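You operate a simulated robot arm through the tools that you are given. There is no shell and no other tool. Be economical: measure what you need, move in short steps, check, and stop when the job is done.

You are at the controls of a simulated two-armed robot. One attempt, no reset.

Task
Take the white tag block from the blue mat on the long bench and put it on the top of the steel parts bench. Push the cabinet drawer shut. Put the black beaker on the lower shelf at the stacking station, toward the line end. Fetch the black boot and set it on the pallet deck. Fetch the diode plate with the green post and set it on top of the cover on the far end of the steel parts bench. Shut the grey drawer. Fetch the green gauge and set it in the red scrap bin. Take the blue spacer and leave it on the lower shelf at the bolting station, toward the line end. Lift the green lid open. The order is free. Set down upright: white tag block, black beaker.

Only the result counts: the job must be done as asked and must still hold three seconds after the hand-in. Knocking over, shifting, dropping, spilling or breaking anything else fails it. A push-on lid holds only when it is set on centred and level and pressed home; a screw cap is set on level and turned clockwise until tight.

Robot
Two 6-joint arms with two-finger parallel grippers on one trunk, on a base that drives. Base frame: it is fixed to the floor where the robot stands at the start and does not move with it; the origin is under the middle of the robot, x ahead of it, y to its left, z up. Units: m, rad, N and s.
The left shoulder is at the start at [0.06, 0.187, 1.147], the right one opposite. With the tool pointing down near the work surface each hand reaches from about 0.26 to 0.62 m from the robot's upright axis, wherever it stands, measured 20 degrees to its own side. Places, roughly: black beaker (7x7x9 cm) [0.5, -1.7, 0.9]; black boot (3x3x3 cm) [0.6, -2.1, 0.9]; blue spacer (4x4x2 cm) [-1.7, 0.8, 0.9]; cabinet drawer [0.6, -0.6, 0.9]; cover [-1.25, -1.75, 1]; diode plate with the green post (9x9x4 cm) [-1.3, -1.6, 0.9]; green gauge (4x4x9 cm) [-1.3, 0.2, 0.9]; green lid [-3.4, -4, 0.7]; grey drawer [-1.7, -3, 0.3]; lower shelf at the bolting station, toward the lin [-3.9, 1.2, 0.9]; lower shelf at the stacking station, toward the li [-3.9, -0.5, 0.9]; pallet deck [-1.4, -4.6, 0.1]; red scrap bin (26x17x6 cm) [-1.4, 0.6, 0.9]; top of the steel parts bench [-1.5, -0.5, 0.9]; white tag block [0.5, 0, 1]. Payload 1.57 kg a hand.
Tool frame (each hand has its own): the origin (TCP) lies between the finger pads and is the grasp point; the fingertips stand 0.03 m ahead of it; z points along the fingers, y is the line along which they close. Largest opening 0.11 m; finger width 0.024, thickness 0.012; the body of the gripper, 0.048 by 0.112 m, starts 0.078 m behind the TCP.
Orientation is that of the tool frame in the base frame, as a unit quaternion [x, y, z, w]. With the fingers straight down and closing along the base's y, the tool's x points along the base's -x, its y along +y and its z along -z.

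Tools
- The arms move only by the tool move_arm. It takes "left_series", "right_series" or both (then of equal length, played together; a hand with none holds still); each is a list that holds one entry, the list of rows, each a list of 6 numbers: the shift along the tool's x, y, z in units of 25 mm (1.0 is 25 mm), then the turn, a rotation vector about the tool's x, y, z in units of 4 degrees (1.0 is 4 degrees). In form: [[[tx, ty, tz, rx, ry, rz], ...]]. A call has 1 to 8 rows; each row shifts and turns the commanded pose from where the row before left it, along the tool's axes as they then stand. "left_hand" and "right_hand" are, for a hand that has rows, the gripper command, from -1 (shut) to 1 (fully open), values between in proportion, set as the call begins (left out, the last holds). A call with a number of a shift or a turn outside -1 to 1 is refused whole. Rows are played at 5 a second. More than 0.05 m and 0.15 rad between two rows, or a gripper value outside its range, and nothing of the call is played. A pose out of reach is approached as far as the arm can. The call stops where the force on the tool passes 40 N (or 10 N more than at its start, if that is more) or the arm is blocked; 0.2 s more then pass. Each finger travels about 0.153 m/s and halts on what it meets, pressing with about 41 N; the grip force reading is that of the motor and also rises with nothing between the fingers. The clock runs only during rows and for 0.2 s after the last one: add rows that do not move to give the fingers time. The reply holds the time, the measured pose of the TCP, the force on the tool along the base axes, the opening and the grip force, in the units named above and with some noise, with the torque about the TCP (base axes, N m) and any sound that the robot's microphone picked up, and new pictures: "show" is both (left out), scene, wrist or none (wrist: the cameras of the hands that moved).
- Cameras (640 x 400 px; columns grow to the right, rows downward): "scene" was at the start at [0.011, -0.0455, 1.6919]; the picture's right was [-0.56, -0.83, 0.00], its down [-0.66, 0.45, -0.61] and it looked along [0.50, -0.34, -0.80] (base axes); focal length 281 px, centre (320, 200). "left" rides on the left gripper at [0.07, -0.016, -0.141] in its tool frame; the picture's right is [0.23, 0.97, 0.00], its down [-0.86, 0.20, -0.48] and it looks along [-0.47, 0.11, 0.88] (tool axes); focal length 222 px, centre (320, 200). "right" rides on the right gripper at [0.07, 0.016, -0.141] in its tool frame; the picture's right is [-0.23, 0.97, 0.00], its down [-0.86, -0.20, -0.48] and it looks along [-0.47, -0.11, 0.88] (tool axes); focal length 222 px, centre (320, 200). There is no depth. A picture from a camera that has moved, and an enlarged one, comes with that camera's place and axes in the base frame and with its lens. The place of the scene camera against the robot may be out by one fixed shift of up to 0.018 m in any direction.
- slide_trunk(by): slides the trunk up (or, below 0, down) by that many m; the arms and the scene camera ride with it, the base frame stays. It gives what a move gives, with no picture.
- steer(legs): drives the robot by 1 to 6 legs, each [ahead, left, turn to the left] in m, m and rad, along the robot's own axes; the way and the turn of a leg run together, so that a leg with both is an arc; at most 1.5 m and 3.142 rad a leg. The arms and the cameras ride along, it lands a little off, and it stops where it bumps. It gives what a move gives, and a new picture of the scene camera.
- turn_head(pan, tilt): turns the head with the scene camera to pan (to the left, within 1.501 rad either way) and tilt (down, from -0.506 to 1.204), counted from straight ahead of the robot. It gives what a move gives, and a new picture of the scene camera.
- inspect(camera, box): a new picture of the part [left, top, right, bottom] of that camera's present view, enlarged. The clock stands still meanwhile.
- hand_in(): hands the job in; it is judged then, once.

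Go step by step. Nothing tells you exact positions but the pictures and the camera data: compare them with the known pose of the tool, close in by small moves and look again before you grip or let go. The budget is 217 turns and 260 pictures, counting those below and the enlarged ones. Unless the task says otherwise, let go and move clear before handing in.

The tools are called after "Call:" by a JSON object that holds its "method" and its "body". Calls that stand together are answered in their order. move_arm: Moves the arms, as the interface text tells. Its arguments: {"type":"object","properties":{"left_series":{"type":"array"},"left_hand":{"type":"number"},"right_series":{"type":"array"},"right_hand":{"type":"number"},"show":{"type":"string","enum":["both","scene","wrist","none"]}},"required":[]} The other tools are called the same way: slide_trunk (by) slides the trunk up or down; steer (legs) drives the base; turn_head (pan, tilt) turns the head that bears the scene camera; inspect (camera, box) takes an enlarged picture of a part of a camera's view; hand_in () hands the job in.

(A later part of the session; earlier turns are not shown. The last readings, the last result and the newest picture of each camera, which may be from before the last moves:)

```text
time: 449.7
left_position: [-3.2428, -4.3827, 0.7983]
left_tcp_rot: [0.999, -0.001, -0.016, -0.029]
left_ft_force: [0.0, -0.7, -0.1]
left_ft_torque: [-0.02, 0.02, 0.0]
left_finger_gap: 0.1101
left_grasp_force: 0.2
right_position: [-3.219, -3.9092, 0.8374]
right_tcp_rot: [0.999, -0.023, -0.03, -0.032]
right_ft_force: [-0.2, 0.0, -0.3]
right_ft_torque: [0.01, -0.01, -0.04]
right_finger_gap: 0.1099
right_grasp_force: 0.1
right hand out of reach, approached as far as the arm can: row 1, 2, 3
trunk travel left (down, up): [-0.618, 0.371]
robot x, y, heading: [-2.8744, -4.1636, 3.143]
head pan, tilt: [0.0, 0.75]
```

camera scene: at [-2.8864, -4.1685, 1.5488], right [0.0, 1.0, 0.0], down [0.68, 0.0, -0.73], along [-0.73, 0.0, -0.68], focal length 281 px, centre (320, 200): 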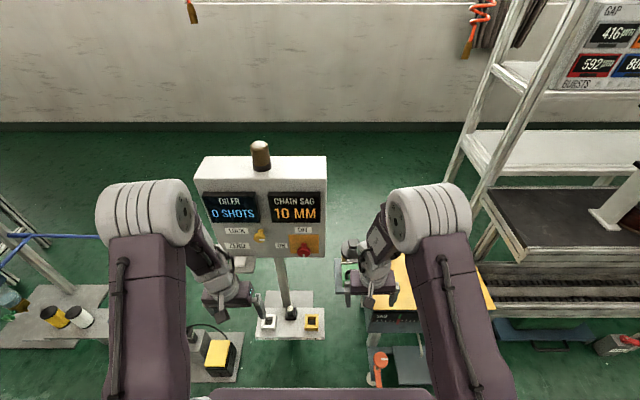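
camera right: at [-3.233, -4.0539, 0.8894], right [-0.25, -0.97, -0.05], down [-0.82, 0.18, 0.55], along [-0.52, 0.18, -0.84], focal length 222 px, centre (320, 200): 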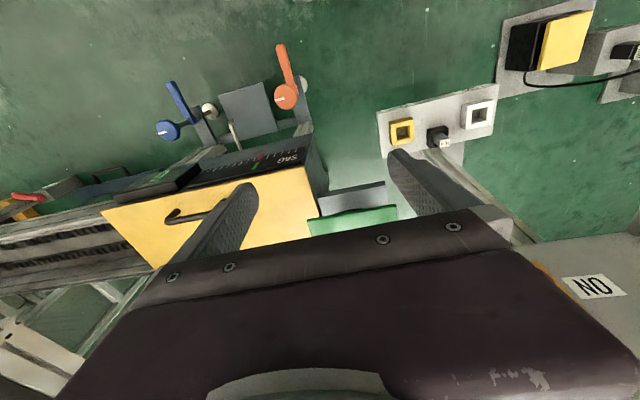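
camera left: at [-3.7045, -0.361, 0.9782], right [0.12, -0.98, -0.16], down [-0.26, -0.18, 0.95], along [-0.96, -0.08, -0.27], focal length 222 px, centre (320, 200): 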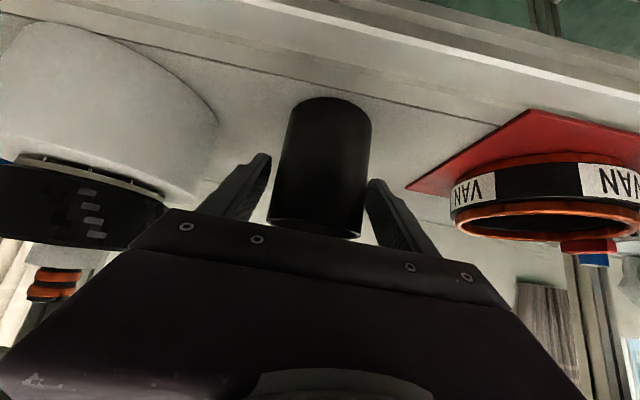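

Call:
{"method": "move_arm", "body": {"right_series": [[[0, 0, 0, 0, 0, 1], [0, 0, 0, 0, 0, 1], [0, -1, 0, 0, 0, 0], [0, -1, 0, 0, 0, 0]]], "show": "none"}}

Call:
{"method": "move_arm", "body": {"right_series": [[[0, 0, 0, 0, 0, -1], [0, 0, 0, 0, 0, -1], [0, 0, 0, 0, 0, -1], [0, 0, 0, 0, 0, -1]]], "show": "scene"}}

```text
time: 450.7
left_position: [-3.2451, -4.3835, 0.7994]
left_tcp_rot: [0.999, 0.0, -0.014, -0.029]
left_ft_force: [-0.5, -0.3, 0.6]
left_ft_torque: [0.02, 0.01, 0.0]
left_finger_gap: 0.1098
left_grasp_force: 0.0
right_position: [-3.2136, -3.8672, 0.8357]
right_tcp_rot: [0.995, -0.092, -0.031, -0.037]
right_ft_force: [0.3, -0.6, 0.4]
right_ft_torque: [0.06, 0.0, 0.0]
right_finger_gap: 0.1101
right_grasp_force: 0.1
right hand out of reach, approached as far as the arm can: row 1, 3, 4
trunk travel left (down, up): [-0.618, 0.371]
robot x, y, heading: [-2.872, -4.1596, 3.143]
head pan, tilt: [0.0, 0.75]
```

```text
time: 451.7
left_position: [-3.244, -4.384, 0.7985]
left_tcp_rot: [0.999, 0.0, -0.015, -0.029]
left_ft_force: [-0.3, 0.5, 0.9]
left_ft_torque: [-0.01, -0.03, 0.0]
left_finger_gap: 0.1101
left_grasp_force: 0.0
right_position: [-3.2314, -3.9476, 0.8416]
right_tcp_rot: [0.998, 0.046, -0.025, -0.038]
right_ft_force: [-0.3, -0.6, 0.2]
right_ft_torque: [0.0, 0.01, -0.02]
right_finger_gap: 0.1098
right_grasp_force: 0.0
right hand out of reach, approached as far as the arm can: row 1, 2, 3, 4
trunk travel left (down, up): [-0.618, 0.371]
robot x, y, heading: [-2.8719, -4.1625, 3.143]
head pan, tilt: [0.0, 0.75]
camera scene: at [-2.8855, -4.1695, 1.5488], right [0.0, 1.0, 0.0], down [0.68, 0.0, -0.73], along [-0.73, 0.0, -0.68], focal length 281 px, centre (320, 200)
```

scene: 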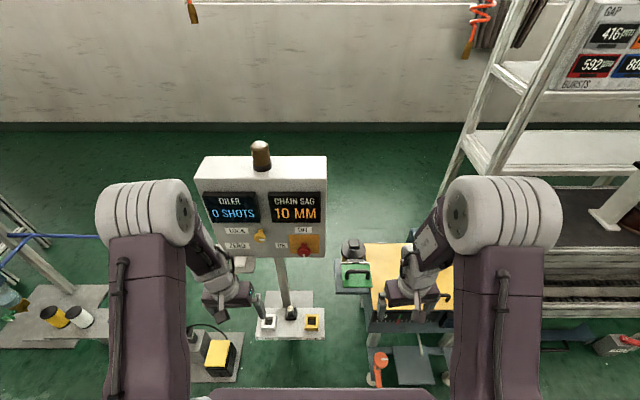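

The right wrist appears to be in an awkward joint branch. I back away into free space to re-posture it.

Call:
{"method": "steer", "body": {"legs": [[-0.45, 0, 0]]}}

Call:
{"method": "move_arm", "body": {"right_series": [[[-1, 0, 0.6, 0, -1, 0], [-1, 0, 0.6, 0, -1, 0], [-1, 0, 0.6, 0, -1, 0], [-1, 0, 0.6, 0, -1, 0], [-1, 0, 0.6, 0, -1, 0], [-1, 0, 0.6, 0, -1, 0], [-1, 0, 0.4, 0, -1, 0], [-1, 0, 0.4, 0, -1, 0]]], "show": "none"}}

Call:
{"method": "move_arm", "body": {"right_series": [[[-0.5, 0, 0.5, 0, -1, 0], [-0.5, 0, 0.5, 0, -1, 0], [-0.5, 0, 0.5, 0, -1, 0], [-0.5, 0, 0.5, 0, -1, 0], [0, 0, 0, 0, -1, 0], [0, 0, 0, 0, -1, 0], [0, 0, 0, 0, -1, 0], [0, 0, 0, 0, -1, 0]]], "show": "scene"}}

```text
time: 454.4
left_position: [-2.8028, -4.3849, 0.7994]
left_tcp_rot: [1.0, 0.002, -0.015, -0.027]
left_ft_force: [0.2, 0.4, 0.2]
left_ft_torque: [0.01, 0.01, -0.02]
left_finger_gap: 0.1098
left_grasp_force: 0.0
right_position: [-2.7896, -3.9483, 0.8427]
right_tcp_rot: [0.998, 0.048, -0.025, -0.038]
right_ft_force: [-0.7, 0.4, -0.5]
right_ft_torque: [-0.01, -0.02, -0.02]
right_finger_gap: 0.1098
right_grasp_force: 0.0
trunk travel left (down, up): [-0.618, 0.371]
robot x, y, heading: [-2.43, -4.1651, -3.134]
head pan, tilt: [0.0, 0.75]
camera scene: at [-2.4441, -4.1688, 1.5488], right [0.0, 1.0, 0.0], down [0.68, 0.0, -0.73], along [-0.73, 0.0, -0.68], focal length 281 px, centre (320, 200)
```

scene: 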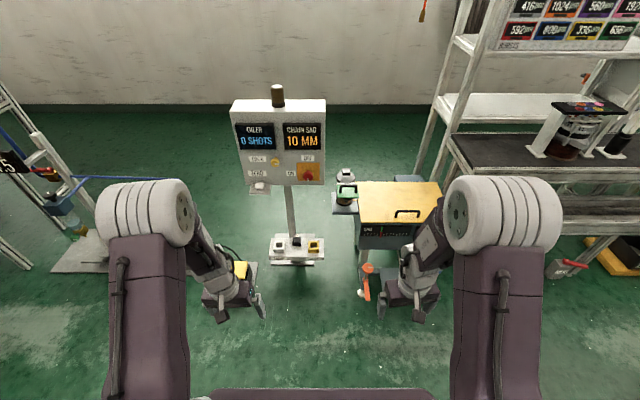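

```text
time: 456.2
left_position: [-2.8027, -4.3839, 0.799]
left_tcp_rot: [1.0, 0.002, -0.014, -0.027]
left_ft_force: [0.0, -0.4, -0.4]
left_ft_torque: [-0.01, 0.01, -0.02]
left_finger_gap: 0.1101
left_grasp_force: 0.0
right_position: [-2.9874, -3.9598, 0.7954]
right_tcp_rot: [0.959, 0.056, -0.277, -0.031]
right_ft_force: [0.5, -0.5, 0.0]
right_ft_torque: [0.0, -0.02, 0.02]
right_finger_gap: 0.1099
right_grasp_force: 0.0
right hand out of reach, approached as far as the arm can: row 3, 4
trunk travel left (down, up): [-0.618, 0.371]
robot x, y, heading: [-2.4302, -4.1666, -3.141]
head pan, tilt: [0.0, 0.75]
```

```text
time: 458.0
left_position: [-2.8014, -4.3838, 0.7993]
left_tcp_rot: [1.0, 0.002, -0.016, -0.027]
left_ft_force: [0.4, 0.4, 0.1]
left_ft_torque: [-0.02, -0.01, 0.0]
left_finger_gap: 0.11
left_grasp_force: 0.1
right_position: [-3.063, -3.9632, 0.7888]
right_tcp_rot: [0.847, 0.063, -0.528, -0.015]
right_ft_force: [-0.1, -0.3, -1.2]
right_ft_torque: [0.01, -0.01, 0.0]
right_finger_gap: 0.1102
right_grasp_force: 0.1
right hand out of reach, approached as far as the arm can: row 8
trunk travel left (down, up): [-0.618, 0.371]
robot x, y, heading: [-2.432, -4.1642, -3.14]
head pan, tilt: [0.0, 0.75]
camera scene: at [-2.4446, -4.1686, 1.5489], right [0.0, 1.0, 0.0], down [0.68, 0.0, -0.73], along [-0.73, 0.0, -0.68], focal length 281 px, centre (320, 200)
```

scene: 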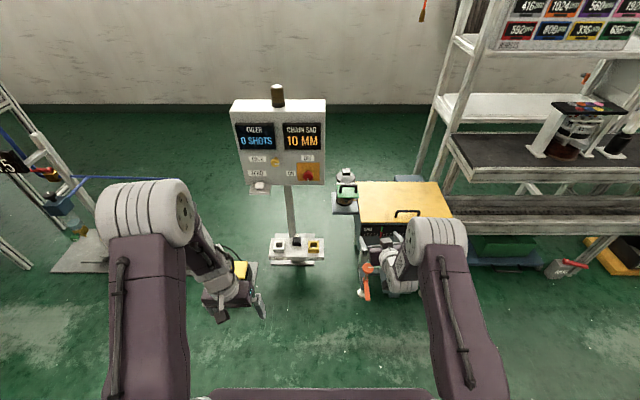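

Interesting: in this posture the hand can pitch to ~64°. That suits lifting the lid from under its near edge. Let me look at the lid through the right wrist camera.

Call:
{"method": "inspect", "body": {"camera": "right", "box": [0, 0, 640, 400]}}

Call:
{"method": "inspect", "body": {"camera": "scene", "box": [310, 150, 420, 240]}}

```text
1.00 times, centred on (320, 200) of right
camera zoom: at [-2.9043, -3.9659, 0.7878], right [-0.01, -0.99, 0.11], down [0.04, 0.11, 0.99], along [-1.0, 0.02, 0.04], focal length 222 px, centre (320, 200)
```

zoom: 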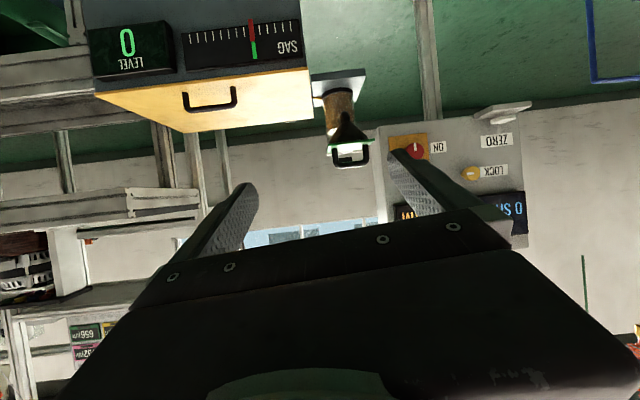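

```text
4.44 times, centred on (365, 195) of scene
camera zoom: at [-2.4446, -4.1686, 1.5489], right [0.0, 1.0, 0.0], down [0.68, 0.0, -0.73], along [-0.73, 0.0, -0.68], focal length 1247 px, centre (120, 222)
```

zoom: 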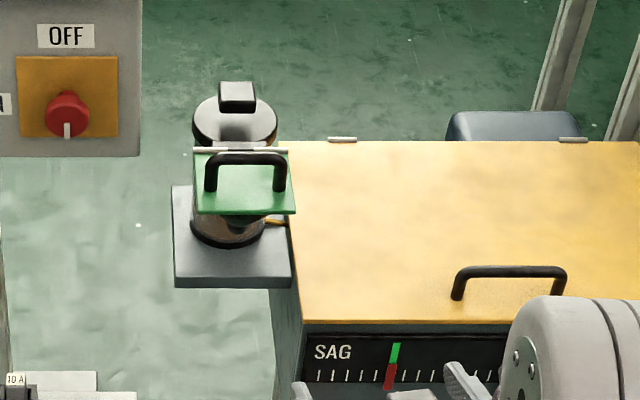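

The lid is a thin plate over a hopper, overhanging at its near-right corner; the hand (fingers closed, pitched 64°) can lift it from below. I close the fingers, align y≈−4.004, lower, and drive the tip under the edge in stages.

Call:
{"method": "move_arm", "body": {"right_series": [[[0, 0, 0, 0, 0, 0], [0, 0, 0, 0, 0, 0], [0, 0, 0, 0, 0, 0], [0, 0, 0, 0, 0, 0]]], "right_hand": -1, "show": "none"}}

Call:
{"method": "slide_trunk", "body": {"by": -0.125}}

Call:
{"method": "steer", "body": {"legs": [[0.2, 0.04, 0]]}}

Call:
{"method": "inspect", "body": {"camera": "right", "box": [160, 40, 480, 240]}}

```text
time: 459.0
left_position: [-2.803, -4.3838, 0.7994]
left_tcp_rot: [0.999, 0.001, -0.015, -0.028]
left_ft_force: [-0.3, 0.0, 0.3]
left_ft_torque: [-0.02, 0.01, -0.02]
left_finger_gap: 0.1101
left_grasp_force: 0.0
right_position: [-3.0627, -3.963, 0.7896]
right_tcp_rot: [0.848, 0.062, -0.527, -0.016]
right_ft_force: [0.2, 0.0, 0.3]
right_ft_torque: [0.0, 0.0, 0.0]
right_finger_gap: 0.0001
right_grasp_force: 21.3
trunk travel left (down, up): [-0.618, 0.371]
robot x, y, heading: [-2.4298, -4.1636, -3.141]
head pan, tilt: [0.0, 0.75]
```

```text
time: 460.5
left_position: [-2.802, -4.3854, 0.6741]
left_tcp_rot: [0.999, 0.001, -0.015, -0.028]
left_ft_force: [0.0, 0.1, 0.5]
left_ft_torque: [0.01, 0.01, 0.0]
left_finger_gap: 0.11
left_grasp_force: 0.1
right_position: [-3.0634, -3.9633, 0.6634]
right_tcp_rot: [0.846, 0.062, -0.529, -0.015]
right_ft_force: [-0.9, -0.7, 0.2]
right_ft_torque: [0.02, -0.04, -0.04]
right_finger_gap: 0.0
right_grasp_force: 21.1
trunk travel left (down, up): [-0.494, 0.496]
robot x, y, heading: [-2.4301, -4.1643, -3.142]
head pan, tilt: [0.0, 0.75]
```

```text
time: 462.1
left_position: [-3.0034, -4.4256, 0.6744]
left_tcp_rot: [0.999, 0.0, -0.016, -0.029]
left_ft_force: [-0.3, -0.4, -1.0]
left_ft_torque: [-0.01, 0.0, -0.01]
left_finger_gap: 0.11
left_grasp_force: 0.1
right_position: [-3.2628, -4.0032, 0.6615]
right_tcp_rot: [0.847, 0.062, -0.527, -0.015]
right_ft_force: [0.0, 0.3, -0.1]
right_ft_torque: [0.04, 0.03, -0.03]
right_finger_gap: 0.0001
right_grasp_force: 21.6
trunk travel left (down, up): [-0.494, 0.496]
robot x, y, heading: [-2.63, -4.208, -3.144]
head pan, tilt: [0.0, 0.75]
camera scene: at [-2.6451, -4.2099, 1.4238], right [0.0, 1.0, 0.0], down [0.68, 0.0, -0.73], along [-0.73, 0.0, -0.68], focal length 281 px, centre (320, 200)
```

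scene: 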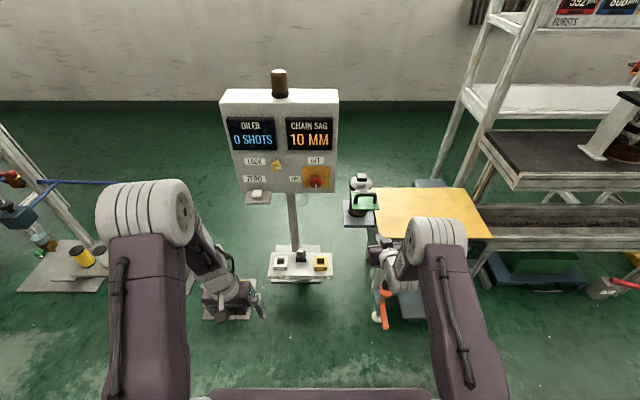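

```text
2.00 times, centred on (320, 140) of right
camera zoom: at [-3.1041, -4.0069, 0.6627], right [-0.01, -0.99, 0.11], down [0.04, 0.11, 0.99], along [-1.0, 0.02, 0.04], focal length 444 px, centre (320, 320)
```

zoom: 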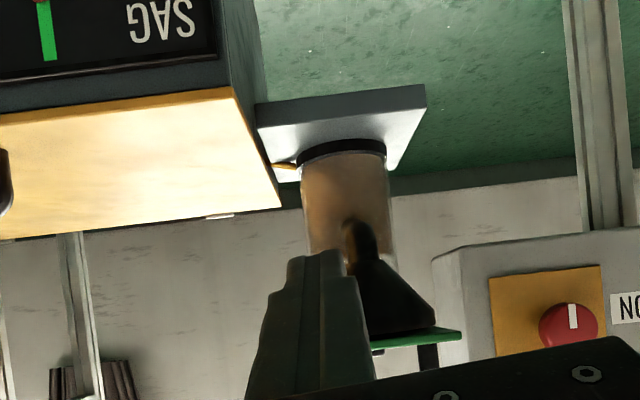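

The finger lines up with the lid's +y overhang (lid y −4.086…−3.99, z 0.69). Drive the tip under the edge.

Call:
{"method": "steer", "body": {"legs": [[0.115, -0.005, 0]]}}

Call:
{"method": "slide_trunk", "body": {"by": 0.02}}

Call:
{"method": "inspect", "body": {"camera": "scene", "box": [310, 150, 430, 240]}}

Call:
{"method": "inspect", "body": {"camera": "right", "box": [160, 40, 480, 240]}}

```text
time: 463.3
left_position: [-3.1167, -4.4202, 0.6744]
left_tcp_rot: [0.999, 0.0, -0.015, -0.028]
left_ft_force: [-0.3, 1.2, 0.6]
left_ft_torque: [-0.01, -0.03, -0.03]
left_finger_gap: 0.1101
left_grasp_force: 0.0
right_position: [-3.3768, -4.0011, 0.6632]
right_tcp_rot: [0.848, 0.062, -0.527, -0.015]
right_ft_force: [0.0, 0.0, 0.2]
right_ft_torque: [0.0, 0.02, 0.04]
right_finger_gap: 0.0
right_grasp_force: 21.2
trunk travel left (down, up): [-0.494, 0.496]
robot x, y, heading: [-2.7482, -4.199, -3.14]
head pan, tilt: [0.0, 0.75]
camera scene: at [-2.7592, -4.2047, 1.4238], right [0.0, 1.0, 0.0], down [0.68, 0.0, -0.73], along [-0.73, 0.0, -0.68], focal length 281 px, centre (320, 200)
```

scene: 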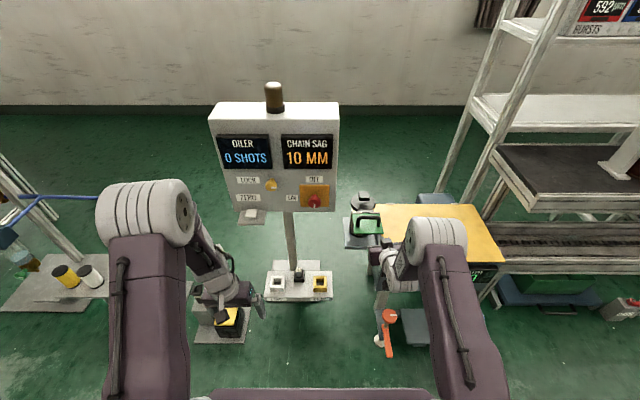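

```text
time: 464.0
left_position: [-3.1169, -4.4193, 0.6925]
left_tcp_rot: [1.0, 0.001, -0.014, -0.026]
left_ft_force: [-0.2, 0.3, 1.0]
left_ft_torque: [0.0, 0.02, -0.05]
left_finger_gap: 0.11
left_grasp_force: 0.1
right_position: [-3.3744, -3.9983, 0.6723]
right_tcp_rot: [0.853, 0.062, -0.517, -0.014]
right_ft_force: [12.4, 5.0, -37.9]
right_ft_torque: [0.55, -1.2, -0.01]
right_finger_gap: 0.0
right_grasp_force: 21.6
trunk travel left (down, up): [-0.514, 0.476]
robot x, y, heading: [-2.7436, -4.2013, -3.14]
head pan, tilt: [0.0, 0.75]
```

```text
4.44 times, centred on (370, 195) of scene
camera zoom: at [-2.7625, -4.2021, 1.4432], right [0.0, 1.0, 0.0], down [0.68, 0.0, -0.73], along [-0.73, 0.0, -0.68], focal length 1247 px, centre (98, 222)
```

zoom: 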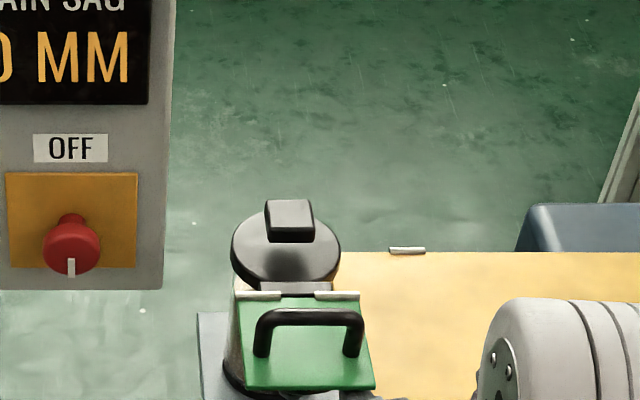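

```text
2.00 times, centred on (320, 140) of right
camera zoom: at [-3.2149, -4.001, 0.6769], right [-0.01, -0.99, 0.12], down [0.01, 0.12, 0.99], along [-1.0, 0.02, 0.01], focal length 444 px, centre (320, 320)
```

zoom: 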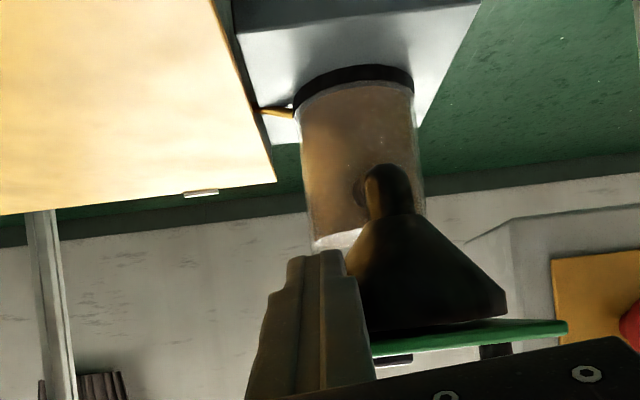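

The fingertip is touching the hopper cone, not the lid. I lower, back out ~1.7 cm so only the overhang is above the tip, and try again.

Call:
{"method": "slide_trunk", "body": {"by": -0.018}}

Call:
{"method": "steer", "body": {"legs": [[-0.016, -0.006, 0]]}}

Call:
{"method": "slide_trunk", "body": {"by": 0.018}}

Call:
{"method": "inspect", "body": {"camera": "right", "box": [160, 40, 480, 240]}}

```text
time: 464.7
left_position: [-3.1147, -4.4192, 0.6771]
left_tcp_rot: [0.999, 0.002, -0.015, -0.028]
left_ft_force: [-0.1, 0.3, -0.5]
left_ft_torque: [0.01, 0.02, 0.0]
left_finger_gap: 0.1096
left_grasp_force: 0.0
right_position: [-3.3772, -3.9985, 0.6686]
right_tcp_rot: [0.845, 0.061, -0.53, -0.014]
right_ft_force: [14.2, 11.3, 0.8]
right_ft_torque: [0.07, -0.06, -0.17]
right_finger_gap: 0.0003
right_grasp_force: 21.4
trunk travel left (down, up): [-0.496, 0.494]
robot x, y, heading: [-2.7429, -4.1999, -3.138]
head pan, tilt: [0.0, 0.75]
```

```text
time: 465.4
left_position: [-3.0993, -4.4154, 0.6763]
left_tcp_rot: [0.999, 0.002, -0.016, -0.027]
left_ft_force: [0.5, 1.0, -0.6]
left_ft_torque: [-0.04, 0.01, -0.01]
left_finger_gap: 0.1101
left_grasp_force: 0.0
right_position: [-3.3604, -3.9944, 0.6651]
right_tcp_rot: [0.846, 0.063, -0.529, -0.014]
right_ft_force: [0.4, -1.1, 1.0]
right_ft_torque: [-0.02, -0.02, 0.01]
right_finger_gap: 0.0
right_grasp_force: 21.5
trunk travel left (down, up): [-0.496, 0.494]
robot x, y, heading: [-2.7299, -4.1956, -3.14]
head pan, tilt: [0.0, 0.75]
camera scene: at [-2.7416, -4.1988, 1.4258], right [0.0, 1.0, 0.0], down [0.68, 0.0, -0.73], along [-0.73, 0.0, -0.68], focal length 281 px, centre (320, 200)
```

scene: 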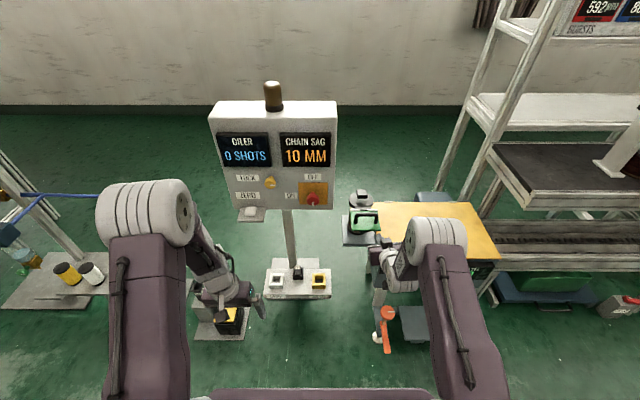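

```text
time: 466.1
left_position: [-3.0996, -4.4142, 0.6939]
left_tcp_rot: [0.999, 0.002, -0.015, -0.028]
left_ft_force: [-0.3, 0.4, -0.4]
left_ft_torque: [-0.01, -0.01, -0.03]
left_finger_gap: 0.11
left_grasp_force: 0.1
right_position: [-3.3616, -3.9953, 0.6823]
right_tcp_rot: [0.847, 0.063, -0.528, -0.014]
right_ft_force: [1.0, 0.5, -0.7]
right_ft_torque: [0.03, 0.03, 0.01]
right_finger_gap: 0.0
right_grasp_force: 21.2
trunk travel left (down, up): [-0.514, 0.476]
robot x, y, heading: [-2.7267, -4.1958, -3.135]
head pan, tilt: [0.0, 0.75]
```

```text
2.00 times, centred on (320, 140) of right
camera zoom: at [-3.2021, -3.997, 0.683], right [-0.01, -0.99, 0.11], down [0.04, 0.11, 0.99], along [-1.0, 0.01, 0.04], focal length 444 px, centre (320, 320)
```

zoom: 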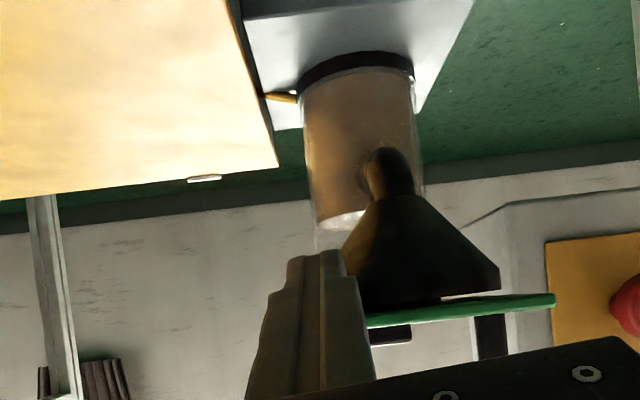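

Call:
{"method": "slide_trunk", "body": {"by": 0.015}}

Call:
{"method": "slide_trunk", "body": {"by": 0.012}}

Call:
{"method": "inspect", "body": {"camera": "right", "box": [160, 40, 480, 240]}}

```text
time: 466.7
left_position: [-3.0996, -4.4144, 0.7083]
left_tcp_rot: [1.0, 0.002, -0.015, -0.027]
left_ft_force: [-0.7, 0.3, -0.2]
left_ft_torque: [0.02, -0.05, 0.03]
left_finger_gap: 0.11
left_grasp_force: 0.0
right_position: [-3.3616, -3.9945, 0.6995]
right_tcp_rot: [0.846, 0.063, -0.529, -0.014]
right_ft_force: [0.1, 0.3, -0.8]
right_ft_torque: [0.02, 0.01, -0.02]
right_finger_gap: 0.0
right_grasp_force: 21.0
trunk travel left (down, up): [-0.529, 0.461]
robot x, y, heading: [-2.7301, -4.1947, -3.14]
head pan, tilt: [0.0, 0.75]
```

```text
time: 467.3
left_position: [-3.0995, -4.4152, 0.7213]
left_tcp_rot: [0.999, 0.002, -0.015, -0.028]
left_ft_force: [0.1, 0.2, 0.2]
left_ft_torque: [0.0, 0.0, -0.02]
left_finger_gap: 0.1101
left_grasp_force: 0.0
right_position: [-3.3611, -3.9951, 0.7106]
right_tcp_rot: [0.847, 0.062, -0.528, -0.015]
right_ft_force: [-0.6, -0.2, 0.5]
right_ft_torque: [0.04, 0.01, -0.03]
right_finger_gap: 0.0
right_grasp_force: 21.2
trunk travel left (down, up): [-0.541, 0.449]
robot x, y, heading: [-2.7305, -4.1946, -3.14]
head pan, tilt: [0.0, 0.75]
```

```text
2.00 times, centred on (320, 140) of right
camera zoom: at [-3.2024, -3.997, 0.7104], right [-0.01, -0.99, 0.11], down [0.04, 0.11, 0.99], along [-1.0, 0.01, 0.04], focal length 444 px, centre (320, 320)
```

zoom: 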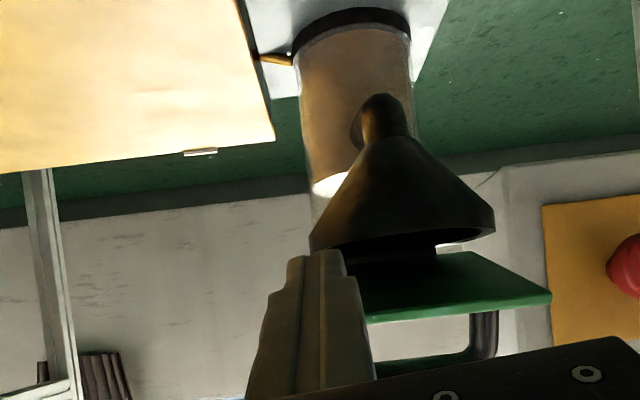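

The lid is lifting (its underside shows). Continue: up, then alternate forward and up along the arc.

Call:
{"method": "slide_trunk", "body": {"by": 0.022}}

Call:
{"method": "steer", "body": {"legs": [[0.02, 0, 0]]}}

Call:
{"method": "slide_trunk", "body": {"by": 0.025}}

Call:
{"method": "inspect", "body": {"camera": "right", "box": [160, 40, 480, 240]}}

```text
time: 468.0
left_position: [-3.1, -4.4156, 0.7435]
left_tcp_rot: [0.999, 0.002, -0.015, -0.028]
left_ft_force: [0.6, -0.8, 0.4]
left_ft_torque: [0.01, 0.04, -0.01]
left_finger_gap: 0.1097
left_grasp_force: 0.0
right_position: [-3.361, -3.9938, 0.7341]
right_tcp_rot: [0.847, 0.063, -0.528, -0.015]
right_ft_force: [0.6, -0.4, 0.0]
right_ft_torque: [0.02, -0.01, 0.02]
right_finger_gap: 0.0003
right_grasp_force: 21.2
trunk travel left (down, up): [-0.563, 0.427]
robot x, y, heading: [-2.7303, -4.1948, -3.139]
head pan, tilt: [0.0, 0.75]
```

```text
time: 468.8
left_position: [-3.1196, -4.415, 0.7423]
left_tcp_rot: [0.999, 0.002, -0.016, -0.028]
left_ft_force: [0.4, 0.8, 0.3]
left_ft_torque: [0.0, -0.01, 0.03]
left_finger_gap: 0.11
left_grasp_force: 0.1
right_position: [-3.3795, -3.9944, 0.7333]
right_tcp_rot: [0.846, 0.063, -0.528, -0.014]
right_ft_force: [0.7, -0.1, 0.4]
right_ft_torque: [0.01, 0.01, 0.01]
right_finger_gap: 0.0
right_grasp_force: 21.3
trunk travel left (down, up): [-0.563, 0.427]
robot x, y, heading: [-2.7477, -4.1924, -3.137]
head pan, tilt: [0.0, 0.75]
camera scene: at [-2.7613, -4.1989, 1.4929], right [0.0, 1.0, 0.0], down [0.68, 0.0, -0.73], along [-0.73, 0.0, -0.68], focal length 281 px, centre (320, 200)
```

scene: 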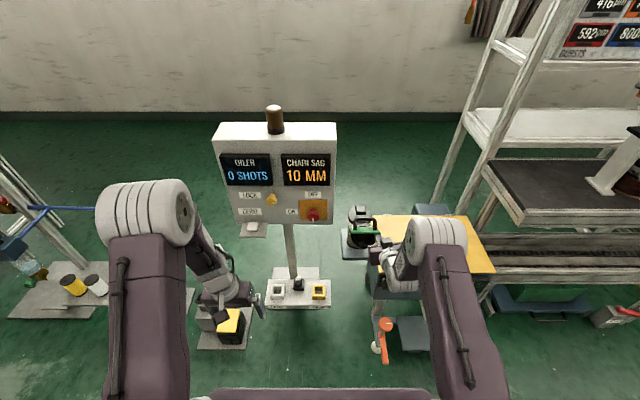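

```text
time: 469.5
left_position: [-3.1188, -4.4155, 0.7669]
left_tcp_rot: [0.999, 0.002, -0.015, -0.028]
left_ft_force: [-0.3, 0.4, -0.1]
left_ft_torque: [0.0, 0.01, -0.02]
left_finger_gap: 0.1102
left_grasp_force: 0.2
right_position: [-3.3806, -3.9934, 0.7588]
right_tcp_rot: [0.846, 0.063, -0.529, -0.015]
right_ft_force: [0.2, -0.1, -1.1]
right_ft_torque: [0.02, 0.03, 0.01]
right_finger_gap: 0.0
right_grasp_force: 21.6
trunk travel left (down, up): [-0.588, 0.402]
robot x, y, heading: [-2.7474, -4.1973, -3.139]
head pan, tilt: [0.0, 0.75]
```

```text
2.00 times, centred on (320, 140) of right
camera zoom: at [-3.2227, -3.9971, 0.7575], right [-0.01, -0.99, 0.11], down [0.04, 0.11, 0.99], along [-1.0, 0.01, 0.04], focal length 444 px, centre (320, 320)
```

zoom: 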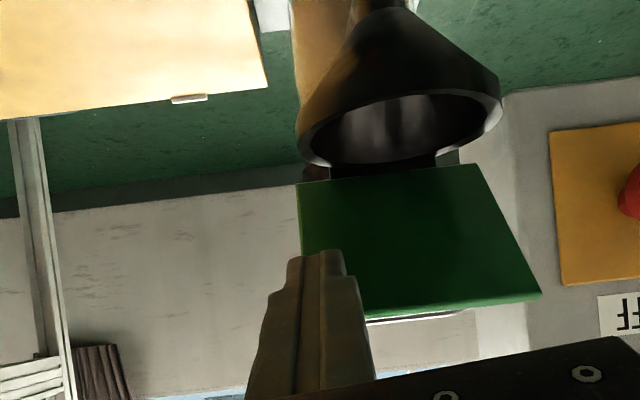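

The lid is about 55° open. Continue forward and slightly up to carry it past vertical.

Call:
{"method": "steer", "body": {"legs": [[0.035, 0, 0]]}}

Call:
{"method": "slide_trunk", "body": {"by": 0.012}}

Call:
{"method": "steer", "body": {"legs": [[0.035, 0, 0]]}}

Call:
{"method": "inspect", "body": {"camera": "right", "box": [160, 40, 480, 240]}}

```text
time: 470.4
left_position: [-3.1543, -4.4154, 0.7673]
left_tcp_rot: [1.0, 0.002, -0.015, -0.027]
left_ft_force: [-0.2, 0.0, -1.4]
left_ft_torque: [0.0, -0.02, 0.02]
left_finger_gap: 0.1101
left_grasp_force: 0.1
right_position: [-3.4154, -3.9939, 0.757]
right_tcp_rot: [0.847, 0.063, -0.528, -0.015]
right_ft_force: [-0.7, 0.2, 0.8]
right_ft_torque: [0.02, -0.01, 0.02]
right_finger_gap: 0.0
right_grasp_force: 21.1
trunk travel left (down, up): [-0.588, 0.402]
robot x, y, heading: [-2.7851, -4.1967, -3.139]
head pan, tilt: [0.0, 0.75]
camera scene: at [-2.7959, -4.1991, 1.5178], right [0.0, 1.0, 0.0], down [0.68, 0.0, -0.73], along [-0.73, 0.0, -0.68], focal length 281 px, centre (320, 200)
```

scene: 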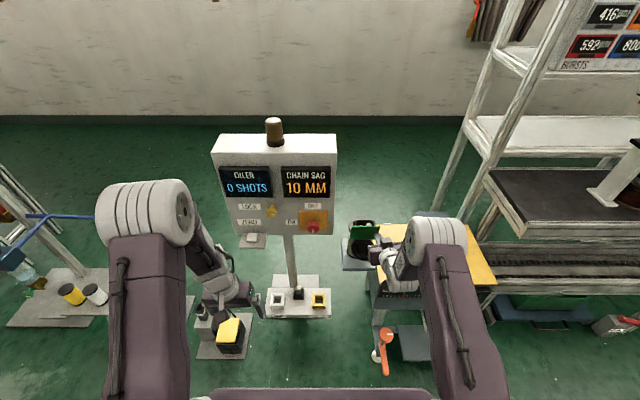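

```text
time: 471.0
left_position: [-3.1546, -4.4164, 0.7794]
left_tcp_rot: [1.0, 0.003, -0.015, -0.027]
left_ft_force: [0.4, 0.1, 0.1]
left_ft_torque: [-0.01, -0.02, 0.01]
left_finger_gap: 0.1101
left_grasp_force: 0.0
right_position: [-3.4156, -3.9952, 0.7688]
right_tcp_rot: [0.847, 0.063, -0.528, -0.014]
right_ft_force: [0.3, 0.5, 0.1]
right_ft_torque: [0.02, 0.0, 0.0]
right_finger_gap: 0.0002
right_grasp_force: 21.7
trunk travel left (down, up): [-0.6, 0.39]
robot x, y, heading: [-2.7833, -4.1928, -3.142]
head pan, tilt: [0.0, 0.75]
```

```text
time: 471.9
left_position: [-3.1865, -4.4143, 0.7797]
left_tcp_rot: [0.999, 0.002, -0.016, -0.028]
left_ft_force: [0.0, -0.3, 0.4]
left_ft_torque: [-0.03, 0.0, -0.05]
left_finger_gap: 0.1102
left_grasp_force: 0.2
right_position: [-3.4473, -3.9956, 0.7712]
right_tcp_rot: [0.845, 0.063, -0.53, -0.015]
right_ft_force: [5.4, -1.4, 4.6]
right_ft_torque: [0.02, 0.11, 0.0]
right_finger_gap: 0.0001
right_grasp_force: 21.4
trunk travel left (down, up): [-0.6, 0.39]
robot x, y, heading: [-2.8149, -4.1944, -3.14]
head pan, tilt: [0.0, 0.75]
stopped in leg 1: the force on the tool passed its limit (the readings are from after the stop); the commanded pose is now the measured one
camera scene: at [-2.8279, -4.1994, 1.5298], right [0.0, 1.0, 0.0], down [0.68, 0.0, -0.73], along [-0.73, 0.0, -0.68], focal length 281 px, centre (320, 200)
```

scene: 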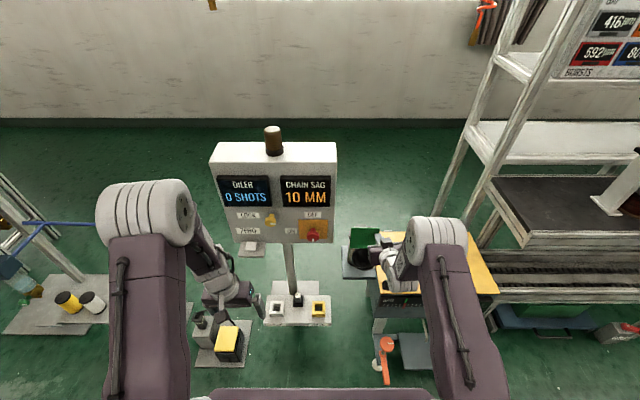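

```text
2.00 times, centred on (320, 140) of right
camera zoom: at [-3.2886, -3.997, 0.7708], right [-0.01, -0.99, 0.11], down [0.04, 0.11, 0.99], along [-1.0, 0.01, 0.04], focal length 444 px, centre (320, 320)
```

zoom: 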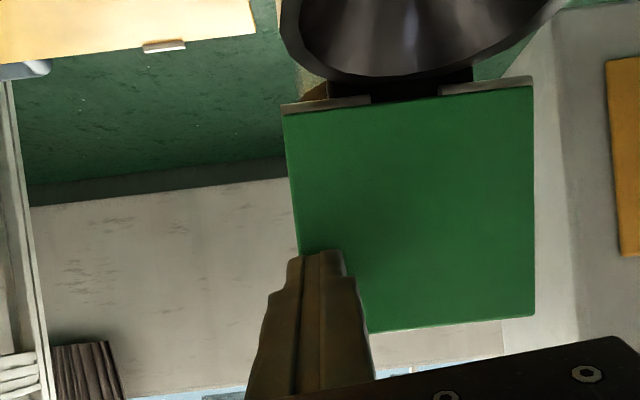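

The lid has reached its stop, leaning past vertical. I back away and check it stays open.

Call:
{"method": "steer", "body": {"legs": [[-0.12, 0, 0]]}}

Call:
{"method": "inspect", "body": {"camera": "right", "box": [160, 40, 480, 240]}}

Call:
{"method": "steer", "body": {"legs": [[-0.45, 0, 0]]}}

```text
time: 473.2
left_position: [-3.0693, -4.4148, 0.7798]
left_tcp_rot: [0.999, 0.001, -0.016, -0.027]
left_ft_force: [1.5, 0.3, 0.2]
left_ft_torque: [0.0, 0.02, -0.02]
left_finger_gap: 0.1099
left_grasp_force: 0.0
right_position: [-3.33, -3.9953, 0.7715]
right_tcp_rot: [0.845, 0.064, -0.53, -0.014]
right_ft_force: [-0.2, -0.1, 0.7]
right_ft_torque: [0.01, 0.02, 0.0]
right_finger_gap: 0.0
right_grasp_force: 21.9
trunk travel left (down, up): [-0.6, 0.39]
robot x, y, heading: [-2.6979, -4.1912, -3.142]
head pan, tilt: [0.0, 0.75]
camera scene: at [-2.7111, -4.1988, 1.5298], right [0.0, 1.0, 0.0], down [0.68, 0.0, -0.73], along [-0.73, 0.0, -0.68], focal length 281 px, centre (320, 200)
```

scene: 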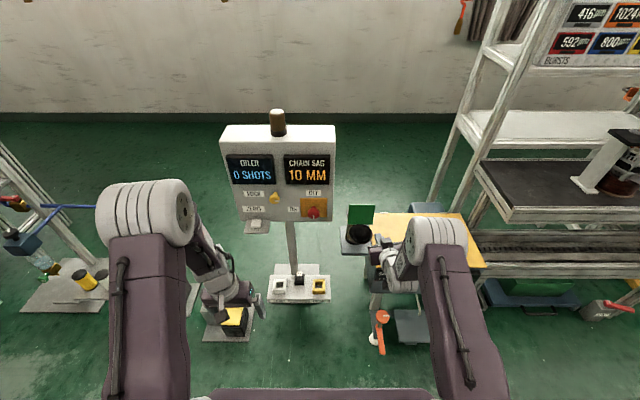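

```text
2.00 times, centred on (320, 140) of right
camera zoom: at [-3.1713, -3.997, 0.7703], right [-0.01, -0.99, 0.11], down [0.04, 0.11, 0.99], along [-1.0, 0.01, 0.04], focal length 444 px, centre (320, 320)
```

zoom: 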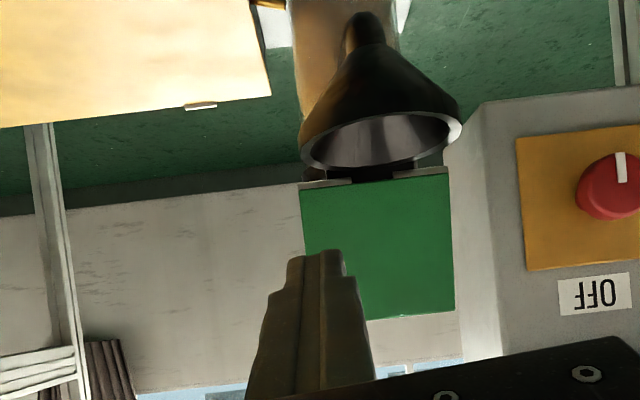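

```text
time: 475.8
left_position: [-2.6321, -4.4142, 0.78]
left_tcp_rot: [0.999, 0.0, -0.016, -0.028]
left_ft_force: [0.7, 0.2, -0.6]
left_ft_torque: [-0.02, -0.01, 0.05]
left_finger_gap: 0.1099
left_grasp_force: 0.0
right_position: [-2.8898, -3.9922, 0.7711]
right_tcp_rot: [0.845, 0.062, -0.531, -0.015]
right_ft_force: [1.3, -0.7, 0.1]
right_ft_torque: [0.0, 0.04, -0.01]
right_finger_gap: 0.0
right_grasp_force: 21.4
trunk travel left (down, up): [-0.6, 0.39]
robot x, y, heading: [-2.2606, -4.1943, 3.139]
head pan, tilt: [0.0, 0.75]
camera scene: at [-2.2728, -4.1983, 1.5298], right [0.0, 1.0, 0.0], down [0.68, 0.0, -0.73], along [-0.73, 0.0, -0.68], focal length 281 px, centre (320, 200)
```

scene: 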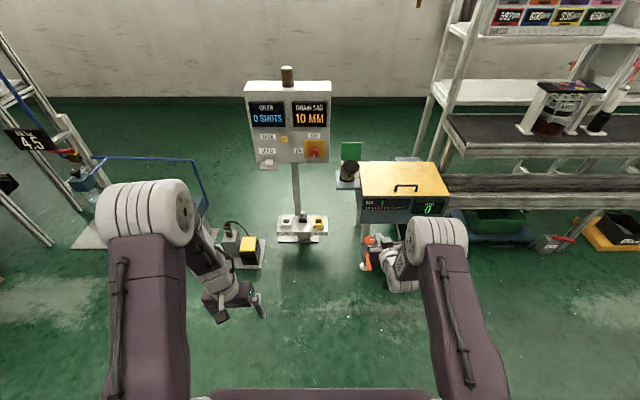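

The lid stays open. Now re-level the right hand while extended (free space), to regain the normal tool-down posture.

Call:
{"method": "move_arm", "body": {"right_series": [[[0, 0, 0, 0, 1, 0], [0, 0, 0, 0, 1, 0], [0, 0, 0, 0, 1, 0], [0, 0, 0, 0, 1, 0], [0, 0, 0, 0, 1, 0], [0, 0, 0, 0, 1, 0], [0, 0, 0, 0, 1, 0], [0, 0, 0, 0, 1, 0]]], "left_series": [[[-1, 0, 0, 0, 0, 0], [-1, 0, 0, 0, 0, 0], [-1, 0, 0, 0, 0, 0], [-1, 0, 0, 0, 0, 0], [-1, 0, 0, 0, 0, 0], [-1, 0, 0, 0, 0, 0], [-1, 0, 0, 0, 0, 0], [-1, 0, 0, 0, 0, 0]]], "show": "none"}}

Call:
{"method": "move_arm", "body": {"right_series": [[[0, 0, 0, 0, 1, 0], [0, 0, 0, 0, 1, 0], [0, 0, 0, 0, 1, 0], [0, 0, 0, 0, 1, 0], [0, 0, 0, 0, 1, 0], [0, 0, 0, 0, 1, 0], [0, 0, 0, 0, 1, 0], [0, 0, 0, 0, 0.8, 0]]], "left_series": [[[0, 0, 0, 0.3, 0.2, 0], [0, 0, 0, 0.3, 0.2, 0], [0, 0, 0, -0.6, 0, 0], [0, 0, 0, -0.6, 0, 0], [0, 0, 0, 0, 0, 0], [0, 0, 0, 0, 0, 0], [0, 0, 0, 0, 0, 0], [0, 0, 0, 0, 0, 0]]], "show": "none"}}

```text
time: 477.6
left_position: [-2.722, -4.4034, 0.724]
left_tcp_rot: [0.999, 0.001, -0.027, -0.046]
left_ft_force: [0.0, -0.8, 0.0]
left_ft_torque: [0.01, 0.04, 0.01]
left_finger_gap: 0.11
left_grasp_force: 0.1
left hand out of reach, approached as far as the arm can: row 1, 2, 3, 4, 5, 6, 7, 8
right_position: [-2.8907, -3.9971, 0.77]
right_tcp_rot: [0.954, 0.058, -0.294, -0.021]
right_ft_force: [-0.3, 0.1, -0.1]
right_ft_torque: [0.0, -0.03, 0.01]
right_finger_gap: 0.0001
right_grasp_force: 21.2
right hand out of reach, approached as far as the arm can: row 8
trunk travel left (down, up): [-0.6, 0.39]
robot x, y, heading: [-2.2579, -4.1951, 3.143]
head pan, tilt: [0.0, 0.75]
```

```text
time: 479.4
left_position: [-2.7143, -4.402, 0.7214]
left_tcp_rot: [0.998, 0.0, -0.005, -0.056]
left_ft_force: [0.3, 0.1, -0.1]
left_ft_torque: [-0.02, 0.01, -0.01]
left_finger_gap: 0.1097
left_grasp_force: 0.0
left hand out of reach, approached as far as the arm can: row 2, 3
right_position: [-2.8578, -3.9969, 0.7746]
right_tcp_rot: [0.998, 0.044, -0.009, -0.045]
right_ft_force: [0.1, -0.5, 0.5]
right_ft_torque: [-0.01, 0.02, -0.02]
right_finger_gap: 0.0001
right_grasp_force: 21.9
right hand out of reach, approached as far as the arm can: row 7, 8
trunk travel left (down, up): [-0.6, 0.39]
robot x, y, heading: [-2.2604, -4.1938, 3.142]
head pan, tilt: [0.0, 0.75]
```

Call:
{"method": "move_arm", "body": {"right_series": [[[0.8, 0, -0.3, -0.4, 0, 0.4], [0.8, 0, -0.3, -0.4, 0, 0.4], [0.8, 0, -0.3, -0.4, 0, 0.4], [0.8, 0, -0.3, 0, 0, 0], [0.8, -0.3, -0.3, 0, 0, 0], [0.8, -0.3, -0.3, 0, 0, 0]]], "left_series": [[[-0.5, 0.8, 0, 0, 0, 0], [-0.5, 0.8, 0, 0, 0, 0], [-0.5, 0.8, 0, 0, 0, 0], [0, 0.8, 0, 0, 0, 0], [0, 0.8, 0, 0, 0, 0], [0, 0.8, 0, 0, 0, 0]]], "show": "scene"}}

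```text
time: 480.8
left_position: [-2.6775, -4.5006, 0.6857]
left_tcp_rot: [0.999, -0.001, -0.013, -0.041]
left_ft_force: [0.1, -0.4, -0.1]
left_ft_torque: [-0.01, 0.02, 0.02]
left_finger_gap: 0.11
left_grasp_force: 0.1
left hand out of reach, approached as far as the arm can: row 1, 2, 3, 4, 5, 6
right_position: [-2.7381, -3.9802, 0.8182]
right_tcp_rot: [1.0, 0.004, -0.008, -0.003]
right_ft_force: [-1.0, 0.1, 0.1]
right_ft_torque: [0.0, 0.04, 0.01]
right_finger_gap: 0.0
right_grasp_force: 21.6
trunk travel left (down, up): [-0.6, 0.39]
robot x, y, heading: [-2.257, -4.194, 3.141]
head pan, tilt: [0.0, 0.75]
camera scene: at [-2.2722, -4.1989, 1.5299], right [0.0, 1.0, 0.0], down [0.68, 0.0, -0.73], along [-0.73, 0.0, -0.68], focal length 281 px, centre (320, 200)
```

scene: 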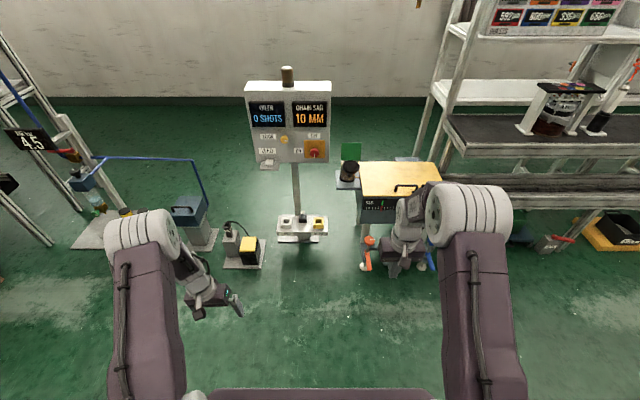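

The right arm is healthy again. I apply the same trick to the left arm (pitch out while extended, then level), and set the trunk to its normal height.

Call:
{"method": "move_arm", "body": {"left_series": [[[-1, 0, 0.6, 0, -1, 0], [-1, 0, 0.6, 0, -1, 0], [-1, 0, 0.6, 0, -1, 0], [-1, 0, 0.6, 0, -1, 0], [-1, 0, 0.4, 0, -1, 0], [-1, 0, 0.4, 0, -1, 0], [-1, 0, 0.4, 0, -1, 0], [-1, 0, 0.4, 0, -1, 0]]], "show": "none"}}

Call:
{"method": "move_arm", "body": {"left_series": [[[-0.5, 0, 0.3, 0, -1, 0], [-0.5, 0, 0.3, 0, -1, 0], [-0.5, 0, 0.3, 0, -1, 0], [-0.5, 0, 0.3, 0, -1, 0], [0, 0, 0, 0, -1, 0], [0, 0, 0, 0, -1, 0], [0, 0, 0, 0, -1, 0], [0, 0, 0, 0, -1, 0]]], "show": "none"}}

Call:
{"method": "move_arm", "body": {"left_series": [[[0, 0, 0, 0, 1, 0], [0, 0, 0, 0, 1, 0], [0, 0, 0, 0, 1, 0], [0, 0, 0, 0, 1, 0], [0, 0, 0, 0, 1, 0], [0, 0, 0, 0, 1, 0], [0, 0, 0, 0, 1, 0], [0, 0, 0, 0, 1, 0]]], "show": "none"}}

Call:
{"method": "move_arm", "body": {"left_series": [[[0, 0, 0, 0, 1, 0], [0, 0, 0, 0, 1, 0], [0, 0, 0, 0, 1, 0], [0, 0, 0, 0, 1, 0], [0, 0, 0, 0, 1, 0], [0, 0, 0, 0, 1, 0], [0, 0, 0, 0, 0.5, 0], [0, 0, 0, 0, 0, 0]]], "show": "none"}}

Call:
{"method": "slide_trunk", "body": {"by": 0.175}}

```text
time: 482.6
left_position: [-2.8934, -4.497, 0.6406]
left_tcp_rot: [0.959, 0.009, -0.28, -0.034]
left_ft_force: [-0.8, 0.2, 0.1]
left_ft_torque: [0.01, -0.03, 0.01]
left_finger_gap: 0.11
left_grasp_force: 0.0
right_position: [-2.7389, -3.979, 0.8164]
right_tcp_rot: [1.0, 0.003, -0.009, -0.004]
right_ft_force: [1.0, 0.7, 0.1]
right_ft_torque: [0.0, 0.01, -0.01]
right_finger_gap: 0.0001
right_grasp_force: 21.0
trunk travel left (down, up): [-0.6, 0.39]
robot x, y, heading: [-2.2596, -4.1913, 3.147]
head pan, tilt: [0.0, 0.75]
```

```text
time: 484.4
left_position: [-2.9508, -4.4968, 0.6486]
left_tcp_rot: [0.844, 0.019, -0.535, -0.029]
left_ft_force: [0.0, 0.0, -1.2]
left_ft_torque: [0.01, 0.0, -0.01]
left_finger_gap: 0.1103
left_grasp_force: 0.0
right_position: [-2.7399, -3.9802, 0.8176]
right_tcp_rot: [1.0, 0.003, -0.009, -0.004]
right_ft_force: [-0.2, -0.2, 0.9]
right_ft_torque: [0.0, -0.03, -0.01]
right_finger_gap: 0.0
right_grasp_force: 21.4
trunk travel left (down, up): [-0.6, 0.39]
robot x, y, heading: [-2.2629, -4.1936, 3.143]
head pan, tilt: [0.0, 0.75]
```

```text
time: 486.2
left_position: [-2.945, -4.4888, 0.6522]
left_tcp_rot: [0.936, -0.001, -0.347, -0.055]
left_ft_force: [0.0, -0.1, -1.0]
left_ft_torque: [0.0, 0.0, -0.02]
left_finger_gap: 0.1101
left_grasp_force: 0.1
left hand out of reach, approached as far as the arm can: row 5, 6, 8
right_position: [-2.7385, -3.9809, 0.8166]
right_tcp_rot: [1.0, 0.004, -0.009, -0.004]
right_ft_force: [0.1, -0.8, -0.6]
right_ft_torque: [0.01, 0.01, -0.02]
right_finger_gap: 0.0
right_grasp_force: 21.3
trunk travel left (down, up): [-0.6, 0.39]
robot x, y, heading: [-2.2598, -4.1909, 3.142]
head pan, tilt: [0.0, 0.75]
```

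```text
time: 488.0
left_position: [-2.8715, -4.4908, 0.6702]
left_tcp_rot: [0.989, -0.017, -0.133, -0.059]
left_ft_force: [-0.4, 0.7, 0.0]
left_ft_torque: [0.0, 0.0, -0.01]
left_finger_gap: 0.1098
left_grasp_force: 0.0
left hand out of reach, approached as far as the arm can: row 1, 2, 3, 4, 5, 6, 7
right_position: [-2.7384, -3.9804, 0.8177]
right_tcp_rot: [1.0, 0.004, -0.009, -0.003]
right_ft_force: [0.2, 0.0, -0.8]
right_ft_torque: [0.03, 0.02, 0.0]
right_finger_gap: 0.0
right_grasp_force: 21.5
trunk travel left (down, up): [-0.6, 0.39]
robot x, y, heading: [-2.2609, -4.197, 3.144]
head pan, tilt: [0.0, 0.75]
```

```text
time: 490.0
left_position: [-2.872, -4.4898, 0.844]
left_tcp_rot: [0.989, -0.015, -0.133, -0.059]
left_ft_force: [-0.5, 0.1, -0.7]
left_ft_torque: [-0.04, -0.02, 0.02]
left_finger_gap: 0.1098
left_grasp_force: 0.0
right_position: [-2.7386, -3.9784, 0.9927]
right_tcp_rot: [1.0, 0.004, -0.009, -0.003]
right_ft_force: [0.1, -0.1, 0.4]
right_ft_torque: [0.03, -0.03, -0.02]
right_finger_gap: 0.0001
right_grasp_force: 21.8
trunk travel left (down, up): [-0.775, 0.215]
robot x, y, heading: [-2.2602, -4.198, 3.141]
head pan, tilt: [0.0, 0.75]
```

Call:
{"method": "move_arm", "body": {"left_series": [[[0.6, 0, -0.8, -0.4, 0.5, 0], [0.6, 0, -0.8, -0.4, 0.5, 0], [0.6, 0, -0.8, -0.4, 0.5, 0], [0.6, 0, -0.8, -0.4, 0.5, 0], [0.6, 0, -0.8, -0.2, 0.5, 0], [0.6, 0, -0.8, 0, 0.5, 0], [0.6, 0, -0.6, 0, 0.5, 0], [0.6, 0, -0.6, 0, 0.2, 0]]], "right_series": [[[0.5, 0, -0.5, 0, 0, 0], [0.5, 0, -0.5, 0, 0, 0], [0.5, 0, -0.5, 0, 0, 0], [0.5, 0, -0.5, 0, 0, 0], [0.5, 0, -0.5, 0, 0, 0], [0.5, 0, -0.5, 0, 0, 0], [0.5, 0, -0.5, 0, 0, 0], [0, 0, -0.5, 0, 0, 0]]], "show": "none"}}

Call:
{"method": "move_arm", "body": {"left_series": [[[0.5, 0, -0.8, -0.3, 0.2, 0], [0.5, 0, -0.8, -0.3, 0.2, 0], [0.5, 0, -0.6, -0.3, 0.2, 0], [0, 0, -0.5, 0, 0, 0], [0, 0, -0.5, 0, 0, 0]]], "show": "none"}}

```text
time: 491.8
left_position: [-2.6621, -4.4915, 0.9261]
left_tcp_rot: [0.999, -0.014, -0.036, -0.022]
left_ft_force: [0.2, -0.2, -0.6]
left_ft_torque: [-0.01, 0.03, -0.01]
left_finger_gap: 0.1102
left_grasp_force: 0.1
left hand out of reach, approached as far as the arm can: row 2, 3, 4, 5, 6, 7, 8
right_position: [-2.6487, -3.9793, 1.0917]
right_tcp_rot: [1.0, 0.004, -0.009, -0.004]
right_ft_force: [0.5, 0.9, 0.3]
right_ft_torque: [0.04, 0.0, -0.01]
right_finger_gap: 0.0
right_grasp_force: 21.5
trunk travel left (down, up): [-0.775, 0.215]
robot x, y, heading: [-2.2607, -4.1968, 3.14]
head pan, tilt: [0.0, 0.75]
```

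```text
time: 493.0
left_position: [-2.6271, -4.5034, 0.9604]
left_tcp_rot: [0.996, -0.013, -0.079, 0.042]
left_ft_force: [-0.4, 0.5, -0.4]
left_ft_torque: [0.01, -0.02, -0.04]
left_finger_gap: 0.11
left_grasp_force: 0.0
left hand out of reach, approached as far as the arm can: row 1, 2, 3, 4, 5
right_position: [-2.65, -3.9796, 1.0917]
right_tcp_rot: [1.0, 0.004, -0.009, -0.004]
right_ft_force: [-1.0, 0.7, 0.7]
right_ft_torque: [0.01, 0.03, 0.0]
right_finger_gap: 0.0
right_grasp_force: 21.2
trunk travel left (down, up): [-0.775, 0.215]
robot x, y, heading: [-2.2607, -4.1972, 3.144]
head pan, tilt: [0.0, 0.75]
```

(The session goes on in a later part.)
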